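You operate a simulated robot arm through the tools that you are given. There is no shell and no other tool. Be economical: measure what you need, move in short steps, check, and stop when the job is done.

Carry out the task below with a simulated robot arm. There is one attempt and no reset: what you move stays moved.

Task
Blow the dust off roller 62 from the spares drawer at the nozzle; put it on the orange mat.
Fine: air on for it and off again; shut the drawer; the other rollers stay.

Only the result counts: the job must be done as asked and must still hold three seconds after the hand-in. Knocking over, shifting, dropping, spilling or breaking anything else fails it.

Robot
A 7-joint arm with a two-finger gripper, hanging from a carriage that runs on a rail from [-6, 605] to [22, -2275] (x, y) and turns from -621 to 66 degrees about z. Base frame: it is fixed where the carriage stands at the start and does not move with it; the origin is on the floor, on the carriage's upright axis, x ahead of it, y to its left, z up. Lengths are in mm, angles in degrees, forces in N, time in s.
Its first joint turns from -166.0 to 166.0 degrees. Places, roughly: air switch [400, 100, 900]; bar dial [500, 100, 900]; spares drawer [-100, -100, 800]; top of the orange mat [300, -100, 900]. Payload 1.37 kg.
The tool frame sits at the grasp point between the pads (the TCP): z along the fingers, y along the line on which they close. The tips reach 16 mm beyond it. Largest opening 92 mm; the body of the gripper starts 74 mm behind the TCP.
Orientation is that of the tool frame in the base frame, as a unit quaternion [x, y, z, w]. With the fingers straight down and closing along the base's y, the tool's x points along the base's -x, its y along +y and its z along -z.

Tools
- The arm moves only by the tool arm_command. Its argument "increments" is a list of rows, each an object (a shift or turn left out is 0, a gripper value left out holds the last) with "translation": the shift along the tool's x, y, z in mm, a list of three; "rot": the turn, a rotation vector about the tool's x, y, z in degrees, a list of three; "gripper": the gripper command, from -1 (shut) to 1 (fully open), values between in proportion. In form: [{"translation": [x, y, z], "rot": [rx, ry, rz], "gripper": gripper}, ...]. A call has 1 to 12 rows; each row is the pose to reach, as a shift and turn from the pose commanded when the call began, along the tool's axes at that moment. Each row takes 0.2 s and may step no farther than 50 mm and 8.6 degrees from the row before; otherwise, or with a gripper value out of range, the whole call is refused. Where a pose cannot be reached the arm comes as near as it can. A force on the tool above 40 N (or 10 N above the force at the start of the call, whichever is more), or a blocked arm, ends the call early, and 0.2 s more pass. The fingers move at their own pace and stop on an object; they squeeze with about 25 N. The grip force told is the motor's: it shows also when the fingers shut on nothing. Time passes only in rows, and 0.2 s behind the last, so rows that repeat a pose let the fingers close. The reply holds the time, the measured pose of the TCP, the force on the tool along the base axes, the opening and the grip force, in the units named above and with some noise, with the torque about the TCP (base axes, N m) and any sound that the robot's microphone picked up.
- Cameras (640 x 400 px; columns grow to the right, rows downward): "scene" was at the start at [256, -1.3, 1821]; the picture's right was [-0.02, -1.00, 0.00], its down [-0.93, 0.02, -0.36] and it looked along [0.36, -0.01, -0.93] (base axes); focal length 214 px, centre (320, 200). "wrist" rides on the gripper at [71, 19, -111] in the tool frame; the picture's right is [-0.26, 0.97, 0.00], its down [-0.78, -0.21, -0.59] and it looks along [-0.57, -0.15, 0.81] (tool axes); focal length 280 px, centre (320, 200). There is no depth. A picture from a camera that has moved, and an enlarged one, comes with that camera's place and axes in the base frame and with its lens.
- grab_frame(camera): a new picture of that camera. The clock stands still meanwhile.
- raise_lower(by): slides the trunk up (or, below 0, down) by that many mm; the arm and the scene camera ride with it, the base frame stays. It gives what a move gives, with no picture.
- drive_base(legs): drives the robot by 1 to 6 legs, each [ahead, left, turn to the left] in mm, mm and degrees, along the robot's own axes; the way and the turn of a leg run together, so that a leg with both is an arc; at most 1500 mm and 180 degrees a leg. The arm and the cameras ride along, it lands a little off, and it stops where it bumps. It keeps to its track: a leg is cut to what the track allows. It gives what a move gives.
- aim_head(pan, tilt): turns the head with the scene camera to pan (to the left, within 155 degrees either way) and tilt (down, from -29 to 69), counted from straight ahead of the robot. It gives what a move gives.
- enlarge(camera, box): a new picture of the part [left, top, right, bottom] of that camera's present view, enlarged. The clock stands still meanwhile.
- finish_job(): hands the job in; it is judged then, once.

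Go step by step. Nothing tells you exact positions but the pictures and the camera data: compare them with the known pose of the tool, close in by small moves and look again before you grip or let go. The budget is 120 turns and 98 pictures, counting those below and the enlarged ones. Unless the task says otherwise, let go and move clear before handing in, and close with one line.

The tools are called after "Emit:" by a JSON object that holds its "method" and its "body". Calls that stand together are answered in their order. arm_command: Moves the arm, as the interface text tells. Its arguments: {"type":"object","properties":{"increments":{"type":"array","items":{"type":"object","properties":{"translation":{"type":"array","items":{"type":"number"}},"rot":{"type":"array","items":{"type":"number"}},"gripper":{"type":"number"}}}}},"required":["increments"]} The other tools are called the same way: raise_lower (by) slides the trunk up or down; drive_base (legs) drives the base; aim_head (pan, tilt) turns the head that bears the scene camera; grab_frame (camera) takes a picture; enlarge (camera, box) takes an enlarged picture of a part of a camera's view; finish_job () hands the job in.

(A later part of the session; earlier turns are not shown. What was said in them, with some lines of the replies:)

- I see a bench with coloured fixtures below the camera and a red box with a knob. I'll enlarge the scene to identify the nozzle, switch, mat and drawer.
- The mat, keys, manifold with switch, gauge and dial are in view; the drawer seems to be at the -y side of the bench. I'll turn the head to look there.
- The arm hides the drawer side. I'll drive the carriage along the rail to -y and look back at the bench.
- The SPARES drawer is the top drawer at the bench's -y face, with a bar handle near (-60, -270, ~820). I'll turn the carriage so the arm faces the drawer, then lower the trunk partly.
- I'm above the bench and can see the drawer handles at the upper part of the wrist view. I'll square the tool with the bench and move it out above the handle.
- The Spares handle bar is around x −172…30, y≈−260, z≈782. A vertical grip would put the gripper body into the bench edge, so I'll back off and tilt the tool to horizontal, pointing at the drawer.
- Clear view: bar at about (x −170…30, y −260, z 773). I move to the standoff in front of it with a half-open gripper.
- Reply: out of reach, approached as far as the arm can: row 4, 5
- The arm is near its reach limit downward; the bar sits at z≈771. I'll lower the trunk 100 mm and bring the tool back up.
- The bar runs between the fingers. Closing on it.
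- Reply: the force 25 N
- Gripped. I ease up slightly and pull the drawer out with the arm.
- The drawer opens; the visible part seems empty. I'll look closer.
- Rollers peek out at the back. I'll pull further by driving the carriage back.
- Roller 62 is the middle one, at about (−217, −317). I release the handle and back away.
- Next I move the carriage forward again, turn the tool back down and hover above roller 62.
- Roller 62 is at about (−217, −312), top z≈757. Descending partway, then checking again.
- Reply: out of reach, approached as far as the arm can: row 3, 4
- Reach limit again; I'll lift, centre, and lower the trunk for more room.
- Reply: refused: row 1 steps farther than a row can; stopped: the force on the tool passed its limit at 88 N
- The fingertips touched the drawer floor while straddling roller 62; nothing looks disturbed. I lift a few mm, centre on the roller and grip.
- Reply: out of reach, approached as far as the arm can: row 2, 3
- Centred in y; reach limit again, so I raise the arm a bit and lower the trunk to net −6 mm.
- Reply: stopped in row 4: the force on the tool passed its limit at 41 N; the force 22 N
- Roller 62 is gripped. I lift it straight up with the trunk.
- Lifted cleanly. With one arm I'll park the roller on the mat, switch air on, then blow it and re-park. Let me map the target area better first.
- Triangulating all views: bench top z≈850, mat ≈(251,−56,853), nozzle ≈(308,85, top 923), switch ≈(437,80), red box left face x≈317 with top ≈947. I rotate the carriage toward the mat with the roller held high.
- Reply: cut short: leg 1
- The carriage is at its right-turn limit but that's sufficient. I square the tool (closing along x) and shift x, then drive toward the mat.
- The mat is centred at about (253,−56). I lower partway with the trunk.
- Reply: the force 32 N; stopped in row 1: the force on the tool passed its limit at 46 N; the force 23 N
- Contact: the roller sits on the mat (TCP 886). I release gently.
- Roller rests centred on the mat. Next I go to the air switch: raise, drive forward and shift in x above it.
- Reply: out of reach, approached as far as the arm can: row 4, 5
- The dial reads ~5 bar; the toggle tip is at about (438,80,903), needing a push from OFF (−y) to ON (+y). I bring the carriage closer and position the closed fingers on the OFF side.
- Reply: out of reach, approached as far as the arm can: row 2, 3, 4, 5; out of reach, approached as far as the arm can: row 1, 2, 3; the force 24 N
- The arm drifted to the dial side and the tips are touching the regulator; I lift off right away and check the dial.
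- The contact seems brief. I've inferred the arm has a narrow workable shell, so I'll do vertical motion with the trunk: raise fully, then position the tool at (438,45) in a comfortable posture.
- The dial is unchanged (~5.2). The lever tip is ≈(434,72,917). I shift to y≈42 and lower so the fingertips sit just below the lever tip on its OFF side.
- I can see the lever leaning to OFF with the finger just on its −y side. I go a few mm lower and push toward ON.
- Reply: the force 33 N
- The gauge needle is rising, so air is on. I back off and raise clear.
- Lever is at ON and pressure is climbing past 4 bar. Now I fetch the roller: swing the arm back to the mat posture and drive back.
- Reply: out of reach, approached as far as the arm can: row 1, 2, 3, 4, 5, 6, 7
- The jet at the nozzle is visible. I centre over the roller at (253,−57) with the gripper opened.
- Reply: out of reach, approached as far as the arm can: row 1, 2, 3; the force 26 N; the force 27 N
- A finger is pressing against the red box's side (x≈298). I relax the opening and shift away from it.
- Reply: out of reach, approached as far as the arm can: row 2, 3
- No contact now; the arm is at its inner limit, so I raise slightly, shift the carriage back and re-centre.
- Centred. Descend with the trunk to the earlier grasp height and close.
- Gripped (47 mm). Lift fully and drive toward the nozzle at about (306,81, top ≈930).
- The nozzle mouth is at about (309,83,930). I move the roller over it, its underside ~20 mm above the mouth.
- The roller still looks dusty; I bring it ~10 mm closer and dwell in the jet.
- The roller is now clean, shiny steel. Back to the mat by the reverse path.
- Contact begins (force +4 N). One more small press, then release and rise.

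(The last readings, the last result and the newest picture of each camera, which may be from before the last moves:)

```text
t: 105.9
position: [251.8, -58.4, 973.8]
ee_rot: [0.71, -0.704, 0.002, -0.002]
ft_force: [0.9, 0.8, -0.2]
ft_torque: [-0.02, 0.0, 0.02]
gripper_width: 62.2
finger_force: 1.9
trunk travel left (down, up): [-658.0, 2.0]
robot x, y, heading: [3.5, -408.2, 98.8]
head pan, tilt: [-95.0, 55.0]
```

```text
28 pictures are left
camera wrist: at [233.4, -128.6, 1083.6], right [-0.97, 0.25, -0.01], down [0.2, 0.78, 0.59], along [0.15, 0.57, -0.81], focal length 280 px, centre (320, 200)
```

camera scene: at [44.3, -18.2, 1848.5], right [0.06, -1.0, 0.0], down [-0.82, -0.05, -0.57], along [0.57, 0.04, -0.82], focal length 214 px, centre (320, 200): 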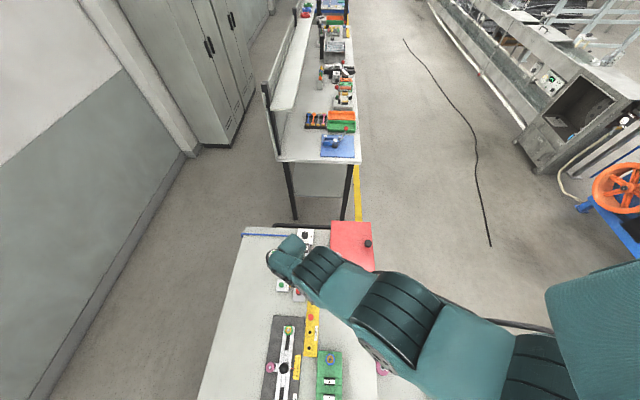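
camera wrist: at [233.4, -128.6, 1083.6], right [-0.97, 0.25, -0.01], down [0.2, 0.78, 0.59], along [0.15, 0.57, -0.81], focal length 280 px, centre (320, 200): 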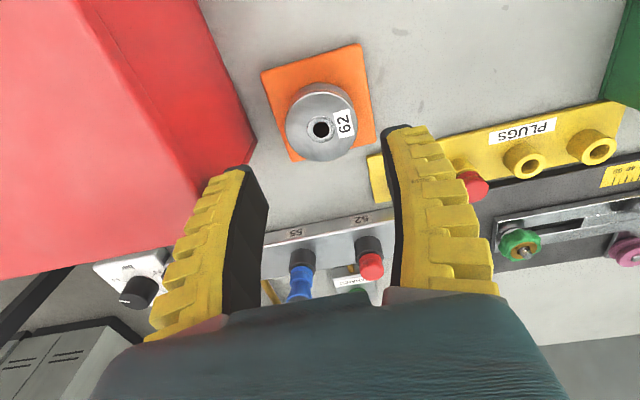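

Roller 62 is on the mat, clean. Now the air switch must go off: I bring the closed gripper to the ON (+y) side of the lever.

Emit:
{"method": "drive_base", "body": {"legs": [[357, -54, 0]]}}

Emit:
{"method": "arm_command", "body": {"increments": [{"translation": [26, -30, -5], "gripper": -1}, {"translation": [52, -60, -10], "gripper": -1}, {"translation": [78, -90, -15], "gripper": -1}, {"translation": [108, -120, -20], "gripper": -1}, {"translation": [138, -150, -25], "gripper": -1}, {"translation": [166, -182, -32], "gripper": -1}, {"translation": [166, -182, -32], "gripper": -1}]}}

Emit:
{"method": "grab_frame", "body": {"camera": "wrist"}}

```text
t: 108.2
position: [247.1, 296.3, 972.2]
ee_rot: [0.711, -0.703, 0.001, -0.003]
ft_force: [0.2, 0.3, -0.3]
ft_torque: [0.0, 0.0, -0.01]
gripper_width: 62.1
finger_force: 1.8
trunk travel left (down, up): [-658.0, 2.0]
robot x, y, heading: [0.5, -60.3, 98.6]
head pan, tilt: [-95.0, 55.0]
```

```text
t: 109.8
position: [433.5, 132.6, 1005.4]
ee_rot: [0.711, -0.703, 0.002, -0.001]
ft_force: [0.5, -0.2, 0.1]
ft_torque: [0.05, 0.01, -0.02]
gripper_width: 0.0
finger_force: 25.0
trunk travel left (down, up): [-658.0, 2.0]
robot x, y, heading: [1.6, -59.7, 98.5]
head pan, tilt: [-95.0, 55.0]
```

```text
27 pictures are left
camera wrist: at [414.3, 60.2, 1116.4], right [-0.97, 0.25, -0.01], down [0.2, 0.78, 0.59], along [0.15, 0.57, -0.81], focal length 280 px, centre (320, 200)
```

wrist: 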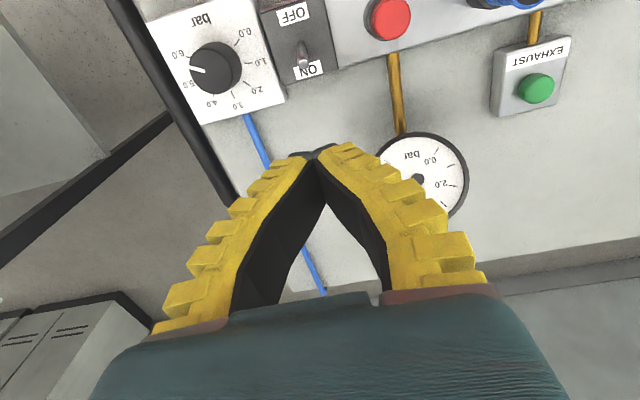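

Lever tip now ≈(434,91,917). Lower beside it on the +y side and push toward OFF.

Emit:
{"method": "raise_lower", "body": {"by": -84}}

Emit:
{"method": "enlarge", "body": {"camera": "scene", "box": [260, 190, 400, 290]}}

```text
t: 111.0
position: [432.6, 132.7, 922.7]
ee_rot: [0.711, -0.703, 0.001, -0.002]
ft_force: [0.9, 0.0, -0.8]
ft_torque: [0.0, 0.0, 0.0]
gripper_width: 0.0
finger_force: 24.9
trunk travel left (down, up): [-574.0, 86.0]
robot x, y, heading: [3.4, -60.6, 98.6]
head pan, tilt: [-95.0, 55.0]
```

```text
4.00 times, centred on (330, 240) of scene
camera zoom: at [42.3, 144.0, 1764.6], right [0.07, -1.0, 0.0], down [-0.82, -0.05, -0.57], along [0.57, 0.04, -0.82], focal length 858 px, centre (280, 40)
```

zoom: 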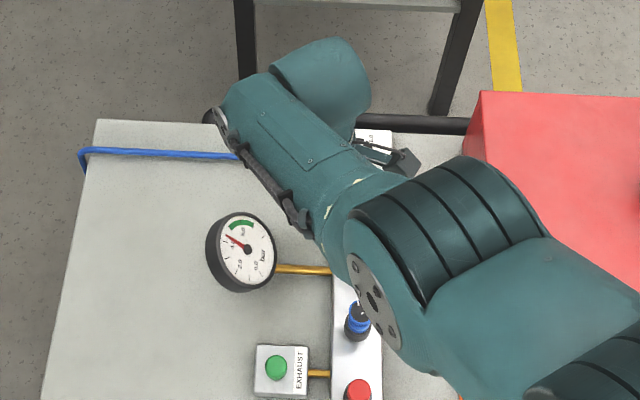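

Emit:
{"method": "arm_command", "body": {"increments": [{"translation": [10, 0, 1]}, {"translation": [18, 0, 1]}, {"translation": [24, 0, 1]}, {"translation": [30, 0, 1]}, {"translation": [36, 0, 1]}, {"translation": [40, 0, 1]}, {"translation": [40, 0, 1]}]}}

Emit:
{"method": "enlarge", "body": {"camera": "scene", "box": [260, 190, 400, 290]}}

```text
t: 112.6
position: [433.6, 94.6, 921.4]
ee_rot: [0.71, -0.704, 0.002, -0.001]
ft_force: [0.3, 1.7, 0.9]
ft_torque: [-0.03, 0.02, 0.05]
gripper_width: 0.1
finger_force: 27.5
trunk travel left (down, up): [-574.0, 86.0]
robot x, y, heading: [-1.6, -55.6, 98.9]
head pan, tilt: [-95.0, 55.0]
```

```text
4.00 times, centred on (330, 240) of scene
camera zoom: at [42.3, 144.1, 1764.6], right [0.07, -1.0, 0.0], down [-0.82, -0.05, -0.57], along [0.57, 0.04, -0.82], focal length 858 px, centre (280, 40)
```

zoom: 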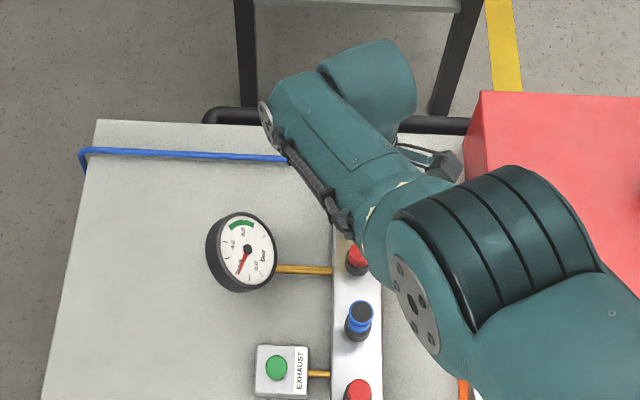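

The gauge is dropping: air is off. Back off and rise, then verify the lever.

Emit:
{"method": "arm_command", "body": {"increments": [{"translation": [-10, 0, 0]}, {"translation": [-20, 0, 0]}, {"translation": [-20, 0, 0]}]}}

Emit:
{"method": "raise_lower", "body": {"by": 84}}

Emit:
{"method": "grab_frame", "body": {"camera": "wrist"}}

```text
t: 113.4
position: [431.3, 113.2, 921.1]
ee_rot: [0.711, -0.703, 0.002, -0.002]
ft_force: [0.0, 0.4, 0.0]
ft_torque: [-0.01, -0.01, 0.0]
gripper_width: 0.0
finger_force: 27.6
trunk travel left (down, up): [-574.0, 86.0]
robot x, y, heading: [-0.3, -57.9, 98.7]
head pan, tilt: [-95.0, 55.0]
```

```text
t: 114.6
position: [432.0, 113.2, 1005.3]
ee_rot: [0.711, -0.704, 0.001, -0.002]
ft_force: [-0.7, 0.2, 0.2]
ft_torque: [-0.03, 0.0, 0.02]
gripper_width: 0.2
finger_force: 27.2
trunk travel left (down, up): [-658.0, 2.0]
robot x, y, heading: [2.1, -59.4, 98.7]
head pan, tilt: [-95.0, 55.0]
```

```text
24 pictures are left
camera wrist: at [414.2, 41.2, 1115.3], right [-0.97, 0.25, -0.01], down [0.2, 0.78, 0.59], along [0.15, 0.57, -0.81], focal length 280 px, centre (320, 200)
```

wrist: 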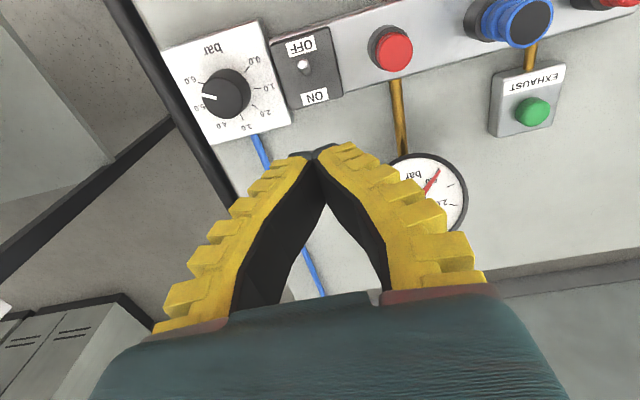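

Lever OFF, gauge back at 0. Now the drawer: retract the arm posture, then drive back away from the bench and turn to heading 160 as when I opened it.

Emit:
{"method": "arm_command", "body": {"increments": [{"translation": [-28, 30, 5]}, {"translation": [-56, 60, 10]}, {"translation": [-88, 90, 15]}, {"translation": [-120, 120, 20]}, {"translation": [-152, 150, 25]}, {"translation": [-183, 182, 32]}, {"translation": [-183, 182, 32]}]}}

```text
t: 116.2
position: [247.5, 295.0, 969.7]
ee_rot: [0.711, -0.703, 0.002, -0.003]
ft_force: [-0.3, 0.5, -0.3]
ft_torque: [-0.02, -0.02, 0.04]
gripper_width: 0.1
finger_force: 27.6
trunk travel left (down, up): [-658.0, 2.0]
robot x, y, heading: [3.8, -63.8, 98.6]
head pan, tilt: [-95.0, 55.0]
```

Emit:
{"method": "drive_base", "body": {"legs": [[-730, 111, 0], [0, 0, 61.4]]}}

Emit:
{"method": "aim_head", "body": {"pan": -70, "tilt": 55}}

Emit:
{"method": "grab_frame", "body": {"camera": "scene"}}

```text
t: 122.9
position: [-176.7, -413.3, 968.9]
ee_rot: [0.969, -0.249, 0.0, -0.002]
ft_force: [-0.1, 0.3, -0.7]
ft_torque: [-0.03, 0.01, 0.03]
gripper_width: 0.0
finger_force: 27.6
trunk travel left (down, up): [-658.0, 2.0]
robot x, y, heading: [7.0, -798.0, 159.3]
head pan, tilt: [-95.0, 55.0]
```

```text
t: 123.8
position: [-177.6, -411.4, 970.4]
ee_rot: [0.968, -0.249, 0.001, -0.002]
ft_force: [0.0, -0.3, 0.0]
ft_torque: [-0.01, -0.03, 0.0]
gripper_width: 0.0
finger_force: 27.3
trunk travel left (down, up): [-658.0, 2.0]
robot x, y, heading: [7.8, -803.5, 159.5]
head pan, tilt: [-70.0, 55.0]
```

```text
23 pictures are left
camera scene: at [-178.2, -658.8, 1848.6], right [1.0, -0.01, 0.0], down [-0.01, -0.82, -0.57], along [0.01, 0.57, -0.82], focal length 214 px, centre (320, 200)
```

scene: 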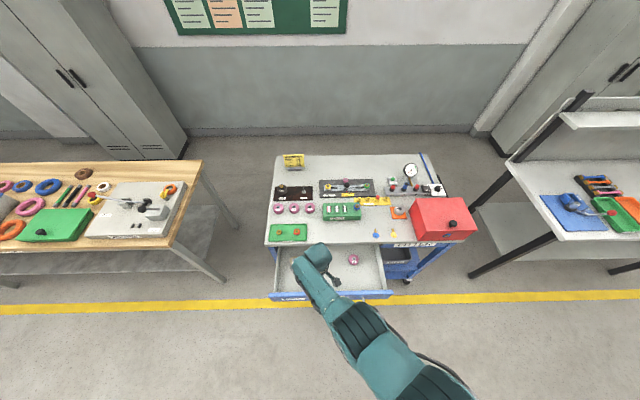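

Emit:
{"method": "arm_command", "body": {"increments": [{"translation": [-2, 16, -14], "rot": [0, 0, -7]}, {"translation": [-4, 32, -28], "rot": [0, 0, -14]}, {"translation": [-6, 48, -42], "rot": [0, 0, -21]}, {"translation": [-7, 63, -55], "rot": [0, 0, -28.8]}, {"translation": [-7, 63, -55], "rot": [0, 0, -28.8]}]}}

```text
t: 125.0
position: [-213.2, -464.3, 1025.9]
ee_rot: [1.0, 0.0, 0.001, -0.001]
ft_force: [0.2, -0.9, 0.5]
ft_torque: [0.0, 0.01, 0.0]
gripper_width: 0.0
finger_force: 27.6
trunk travel left (down, up): [-658.0, 2.0]
robot x, y, heading: [12.9, -802.1, 159.1]
head pan, tilt: [-70.0, 55.0]
```

Emit:
{"method": "arm_command", "body": {"increments": [{"translation": [14, 15, -6], "rot": [8, 0, 0]}, {"translation": [28, 30, -12], "rot": [16, 0, 0]}, {"translation": [41, 46, -18], "rot": [24, 0, 0]}, {"translation": [55, 61, -24], "rot": [32, 0, 0]}, {"translation": [69, 76, -30], "rot": [40, 0, 0]}, {"translation": [83, 91, -36], "rot": [48, 0, 0]}, {"translation": [97, 106, -43], "rot": [56, 0, 0]}, {"translation": [110, 122, -49], "rot": [64, 0, 0]}, {"translation": [124, 137, -55], "rot": [72, 0, 0]}, {"translation": [138, 152, -61], "rot": [80, 0, 0], "gripper": 0.3}, {"translation": [138, 152, -61], "rot": [80, 0, 0], "gripper": 0.3}]}}

```text
t: 127.4
position: [-77.0, -617.2, 1086.1]
ee_rot: [0.765, 0.0, 0.002, -0.645]
ft_force: [-0.2, -0.1, 0.5]
ft_torque: [0.02, 0.0, 0.02]
gripper_width: 62.6
finger_force: 1.8
trunk travel left (down, up): [-658.0, 2.0]
robot x, y, heading: [11.8, -802.9, 159.1]
head pan, tilt: [-70.0, 55.0]
```

Posture matches. Lower with the trunk to handle height (clear of the handle by ~55 mm).

Emit:
{"method": "raise_lower", "body": {"by": -314}}

Emit:
{"method": "grab_frame", "body": {"camera": "wrist"}}

Emit:
{"method": "enlarge", "body": {"camera": "scene", "box": [220, 230, 440, 370]}}

```text
t: 130.5
position: [-76.7, -619.0, 772.1]
ee_rot: [0.765, 0.001, 0.001, -0.645]
ft_force: [0.8, 0.3, -0.4]
ft_torque: [0.01, 0.01, 0.02]
gripper_width: 62.4
finger_force: 2.1
trunk travel left (down, up): [-344.0, 316.0]
robot x, y, heading: [8.2, -803.3, 159.3]
head pan, tilt: [-70.0, 55.0]
```

```text
22 pictures are left
camera wrist: at [-5.4, -731.4, 772.1], right [-0.26, -0.16, -0.95], down [-0.78, -0.54, 0.31], along [-0.57, 0.82, 0.01], focal length 280 px, centre (320, 200)
```

wrist: 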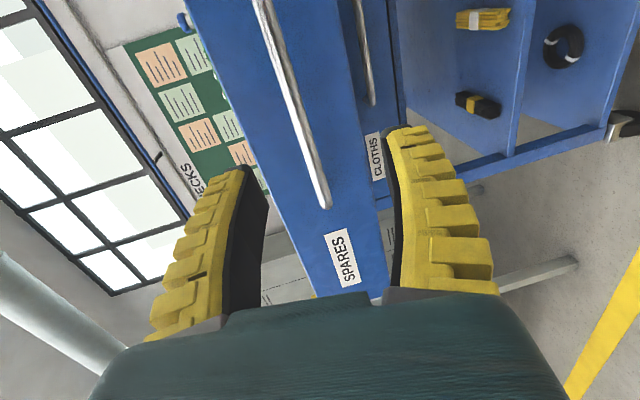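

```text
2.86 times, centred on (330, 300) of scene
camera zoom: at [-178.3, -658.8, 1534.6], right [1.0, -0.01, 0.0], down [-0.01, -0.82, -0.57], along [0.01, 0.57, -0.82], focal length 613 px, centre (291, -86)
```

zoom: 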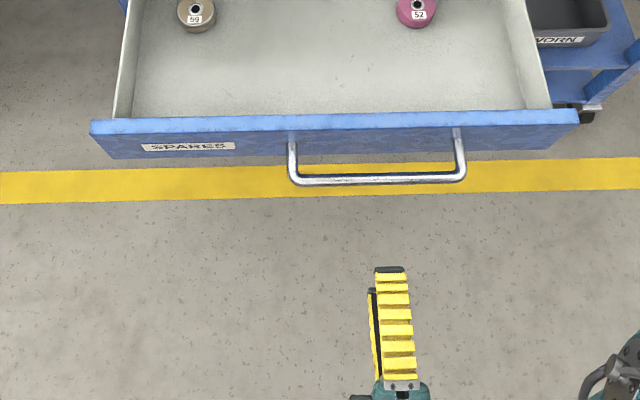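

Emit:
{"method": "arm_command", "body": {"increments": [{"translation": [0, -5, 30]}, {"translation": [0, -9, 52]}, {"translation": [0, -12, 70]}, {"translation": [0, -12, 70]}]}}

Emit:
{"method": "grab_frame", "body": {"camera": "wrist"}}

Emit:
{"method": "enlarge", "body": {"camera": "scene", "box": [220, 230, 440, 370]}}

```text
t: 131.5
position: [-77.2, -547.2, 771.8]
ee_rot: [0.765, 0.002, 0.0, -0.644]
ft_force: [0.1, -0.2, 0.4]
ft_torque: [0.0, 0.01, 0.0]
gripper_width: 62.3
finger_force: 2.4
trunk travel left (down, up): [-344.0, 316.0]
robot x, y, heading: [8.3, -798.5, 159.2]
head pan, tilt: [-70.0, 55.0]
```

```text
20 pictures are left
camera wrist: at [-5.1, -660.1, 772.1], right [-0.26, -0.16, -0.95], down [-0.78, -0.55, 0.31], along [-0.57, 0.82, 0.01], focal length 280 px, centre (320, 200)
```

wrist: 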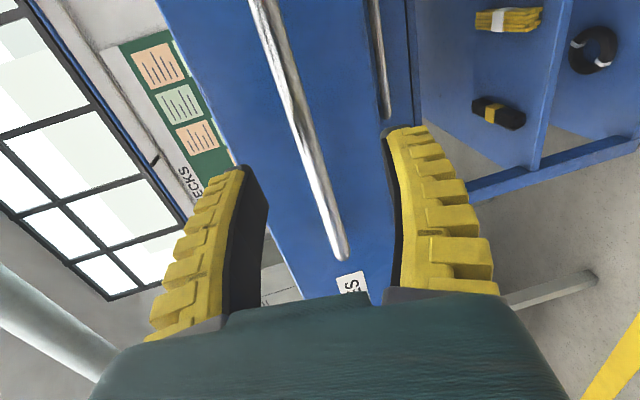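

```text
2.86 times, centred on (330, 300) of scene
camera zoom: at [-178.4, -658.8, 1534.6], right [1.0, -0.01, 0.0], down [-0.01, -0.82, -0.57], along [0.01, 0.57, -0.82], focal length 613 px, centre (291, -86)
```

zoom: 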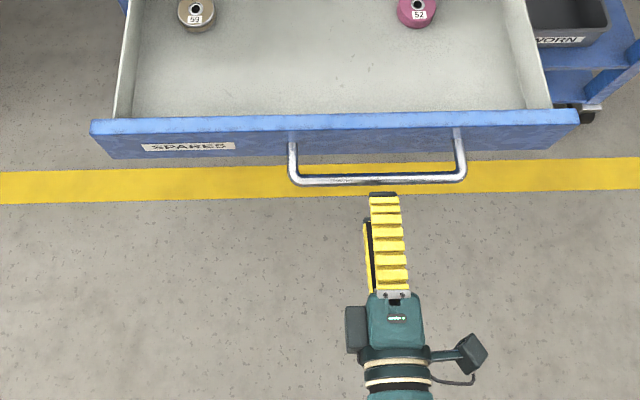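

The bar is ~33 mm further in; I advance to straddle it and grip.

Emit:
{"method": "arm_command", "body": {"increments": [{"translation": [0, -3, 16]}, {"translation": [0, -6, 32]}, {"translation": [0, -6, 32]}]}}

Emit:
{"method": "grab_frame", "body": {"camera": "wrist"}}

```text
t: 132.3
position: [-77.9, -514.0, 772.6]
ee_rot: [0.765, 0.001, 0.002, -0.644]
ft_force: [0.0, 1.6, 0.6]
ft_torque: [-0.02, 0.02, -0.05]
gripper_width: 62.3
finger_force: 1.6
trunk travel left (down, up): [-344.0, 316.0]
robot x, y, heading: [6.7, -799.1, 159.4]
head pan, tilt: [-70.0, 55.0]
```

```text
18 pictures are left
camera wrist: at [-5.8, -627.5, 772.4], right [-0.26, -0.16, -0.95], down [-0.78, -0.54, 0.31], along [-0.57, 0.82, 0.01], focal length 280 px, centre (320, 200)
```

wrist: 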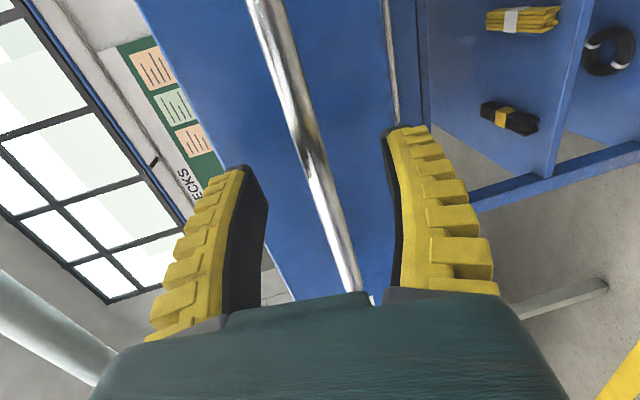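

Emit:
{"method": "arm_command", "body": {"increments": [{"gripper": -1}, {"gripper": -1}, {"gripper": -1}, {"gripper": -1}]}}

Emit:
{"method": "drive_base", "body": {"legs": [[79, -208, 0]]}}

```text
t: 133.3
position: [-76.6, -514.1, 772.5]
ee_rot: [0.765, 0.001, 0.001, -0.644]
ft_force: [0.0, -0.9, -0.8]
ft_torque: [0.0, -0.01, 0.01]
gripper_width: 0.2
finger_force: 27.9
trunk travel left (down, up): [-344.0, 316.0]
robot x, y, heading: [9.4, -804.7, 159.5]
head pan, tilt: [-70.0, 55.0]
```

```text
t: 135.1
position: [-79.8, -289.8, 772.1]
ee_rot: [0.764, 0.003, 0.0, -0.645]
ft_force: [-1.3, 0.1, 0.3]
ft_torque: [0.03, 0.01, -0.03]
gripper_width: 0.2
finger_force: 28.0
trunk travel left (down, up): [-344.0, 316.0]
robot x, y, heading: [5.1, -579.4, 159.5]
head pan, tilt: [-70.0, 55.0]
```

The fingers closed without the bar, so the tips likely pushed it. Checking the scene.

Emit:
{"method": "enlarge", "body": {"camera": "scene", "box": [220, 210, 440, 350]}}

Emit:
{"method": "grab_frame", "body": {"camera": "wrist"}}

```text
2.86 times, centred on (330, 280) of scene
camera zoom: at [-180.9, -435.4, 1534.6], right [1.0, -0.01, 0.0], down [-0.01, -0.82, -0.57], along [0.01, 0.57, -0.82], focal length 613 px, centre (291, -29)
```

zoom: 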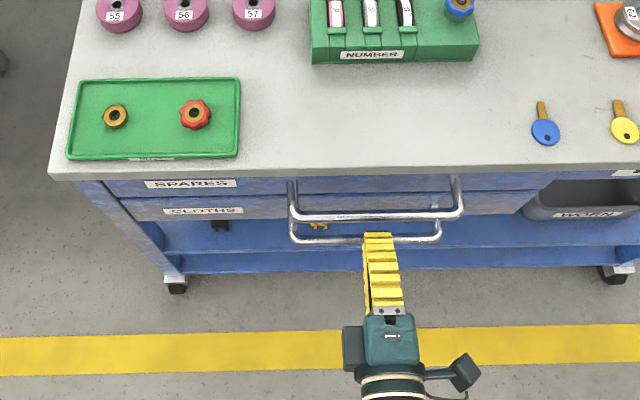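

```text
16 pictures are left
camera wrist: at [-8.5, -403.7, 772.5], right [-0.26, -0.16, -0.95], down [-0.78, -0.55, 0.31], along [-0.57, 0.82, 0.01], focal length 280 px, centre (320, 200)
```

wrist: 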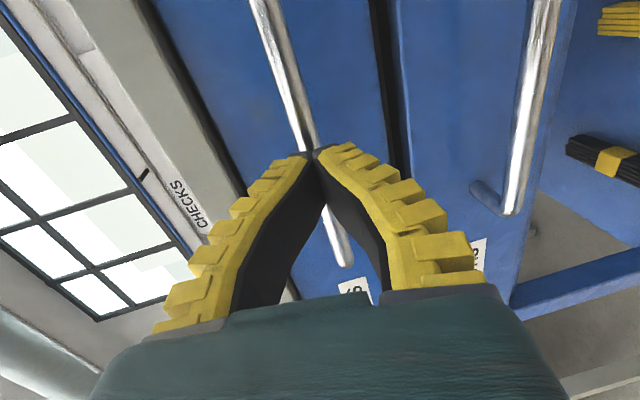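

The drawer seems nearly shut (bar y≈−257). I'll push gently on the bar until it resists.

Emit:
{"method": "arm_command", "body": {"increments": [{"translation": [0, -1, 6]}, {"translation": [0, -2, 12]}, {"translation": [0, -3, 17]}, {"translation": [0, -4, 22]}, {"translation": [0, -5, 26]}, {"translation": [0, -5, 29]}]}}

Emit:
{"method": "grab_frame", "body": {"camera": "wrist"}}

```text
t: 136.6
position: [-79.3, -269.3, 771.0]
ee_rot: [0.765, 0.004, 0.0, -0.644]
ft_force: [-0.1, -27.2, 19.0]
ft_torque: [0.16, 0.25, 0.06]
gripper_width: 5.9
finger_force: 27.9
trunk travel left (down, up): [-344.0, 316.0]
robot x, y, heading: [7.7, -577.1, 159.4]
head pan, tilt: [-70.0, 55.0]
stopped in row 6: the force on the tool passed its limit at 41 N (the readings are from after the stop); the commanded pose is now the measured one
```

```text
15 pictures are left
camera wrist: at [-8.4, -383.4, 772.4], right [-0.26, -0.17, -0.95], down [-0.78, -0.55, 0.31], along [-0.57, 0.82, 0.01], focal length 280 px, centre (320, 200)
```

wrist: 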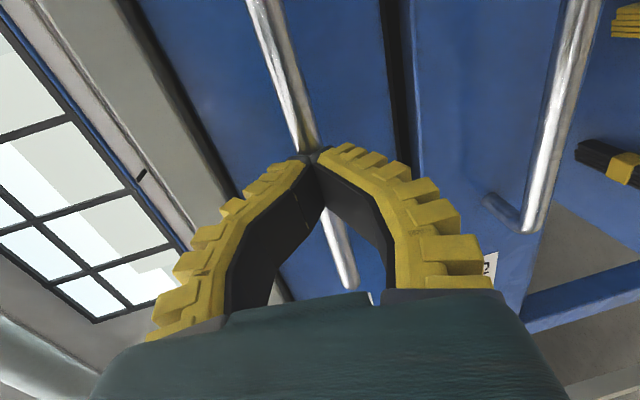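

The drawer is firmly against its stop. I open the fingers (tips had wedged over the bar) and back straight off.

Emit:
{"method": "arm_command", "body": {"increments": [{"gripper": 0.3}, {"gripper": 0.3}, {"gripper": 0.3}, {"translation": [0, 5, -30], "gripper": 0.3}, {"translation": [0, 11, -65], "gripper": 0.3}, {"translation": [0, 11, -65], "gripper": 0.3}]}}

Emit:
{"method": "enlarge", "body": {"camera": "scene", "box": [220, 210, 440, 350]}}

```text
t: 138.0
position: [-78.9, -329.0, 772.0]
ee_rot: [0.765, 0.003, 0.002, -0.644]
ft_force: [0.4, -0.4, -0.2]
ft_torque: [0.0, -0.03, 0.01]
gripper_width: 62.2
finger_force: 2.4
trunk travel left (down, up): [-344.0, 316.0]
robot x, y, heading: [8.6, -577.7, 159.5]
head pan, tilt: [-70.0, 55.0]
```

```text
2.86 times, centred on (330, 280) of scene
camera zoom: at [-180.7, -436.0, 1534.5], right [1.0, -0.01, 0.0], down [-0.01, -0.82, -0.57], along [0.01, 0.57, -0.82], focal length 613 px, centre (291, -29)
```

zoom: 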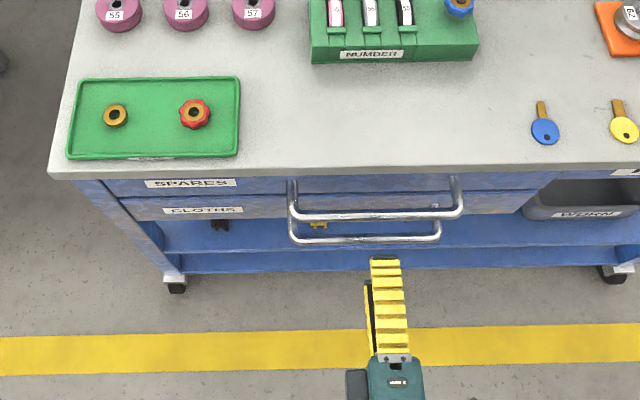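

The drawer is shut with the spares face flush with the cloths face. A last look at the mat, switch and box.

Emit:
{"method": "enlarge", "body": {"camera": "scene", "box": [380, 130, 560, 250]}}

Emit:
{"method": "drive_base", "body": {"legs": [[-70, 187, 0]]}}

Emit:
{"method": "enlarge", "body": {"camera": "scene", "box": [240, 170, 480, 310]}}

```text
3.33 times, centred on (470, 190) of scene
camera zoom: at [-180.7, -436.0, 1534.5], right [1.0, -0.01, 0.0], down [-0.01, -0.82, -0.57], along [0.01, 0.57, -0.82], focal length 715 px, centre (-180, 233)
```

zoom: 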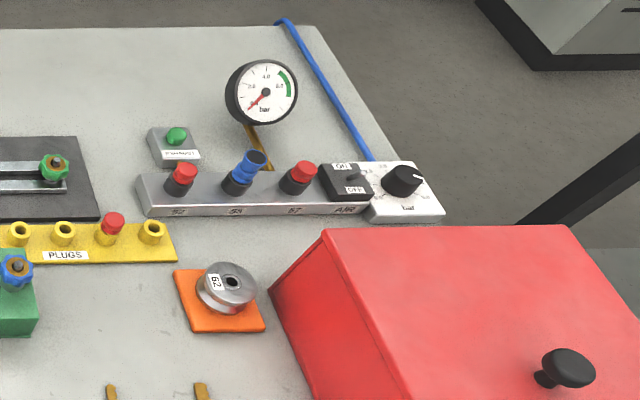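

```text
t: 139.6
position: [-79.7, -528.5, 772.1]
ee_rot: [0.765, 0.004, -0.002, -0.645]
ft_force: [-1.0, -0.2, -0.5]
ft_torque: [0.01, 0.01, 0.02]
gripper_width: 62.4
finger_force: 1.8
trunk travel left (down, up): [-344.0, 316.0]
robot x, y, heading: [7.0, -778.1, 159.6]
head pan, tilt: [-70.0, 55.0]
```

```text
2.67 times, centred on (360, 240) of scene
camera zoom: at [-179.6, -635.1, 1534.5], right [1.0, 0.0, 0.0], down [0.0, -0.82, -0.57], along [0.0, 0.57, -0.82], focal length 572 px, centre (213, 93)
```

zoom: 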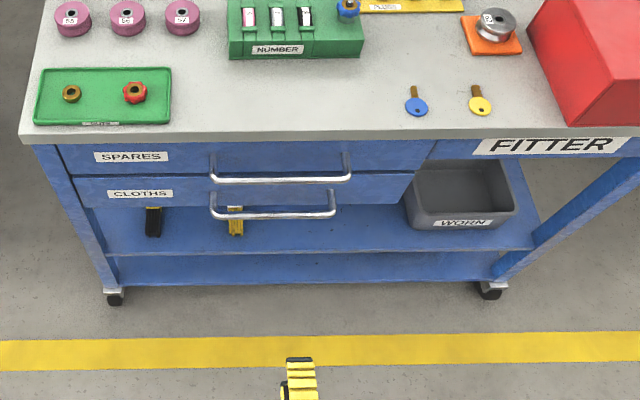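

Roller 62 is clean on the mat, the air is off with the gauge at 0, the drawer is shut and the arm is clear. Handing in.

Emit:
{"method": "finish_job", "body": {}}

```text
The job is handed in.
```

Roller 62 was blown clean at the nozzle and is now on the orange mat. The air is off with the gauge at 0 bar, and the drawer is shut with rollers 59 and 52 still in it. Along the way the gripper briefly touched the drawer floor, the regulator and the side of the red box. The dial reading did not change, and I saw nothing else shifted.
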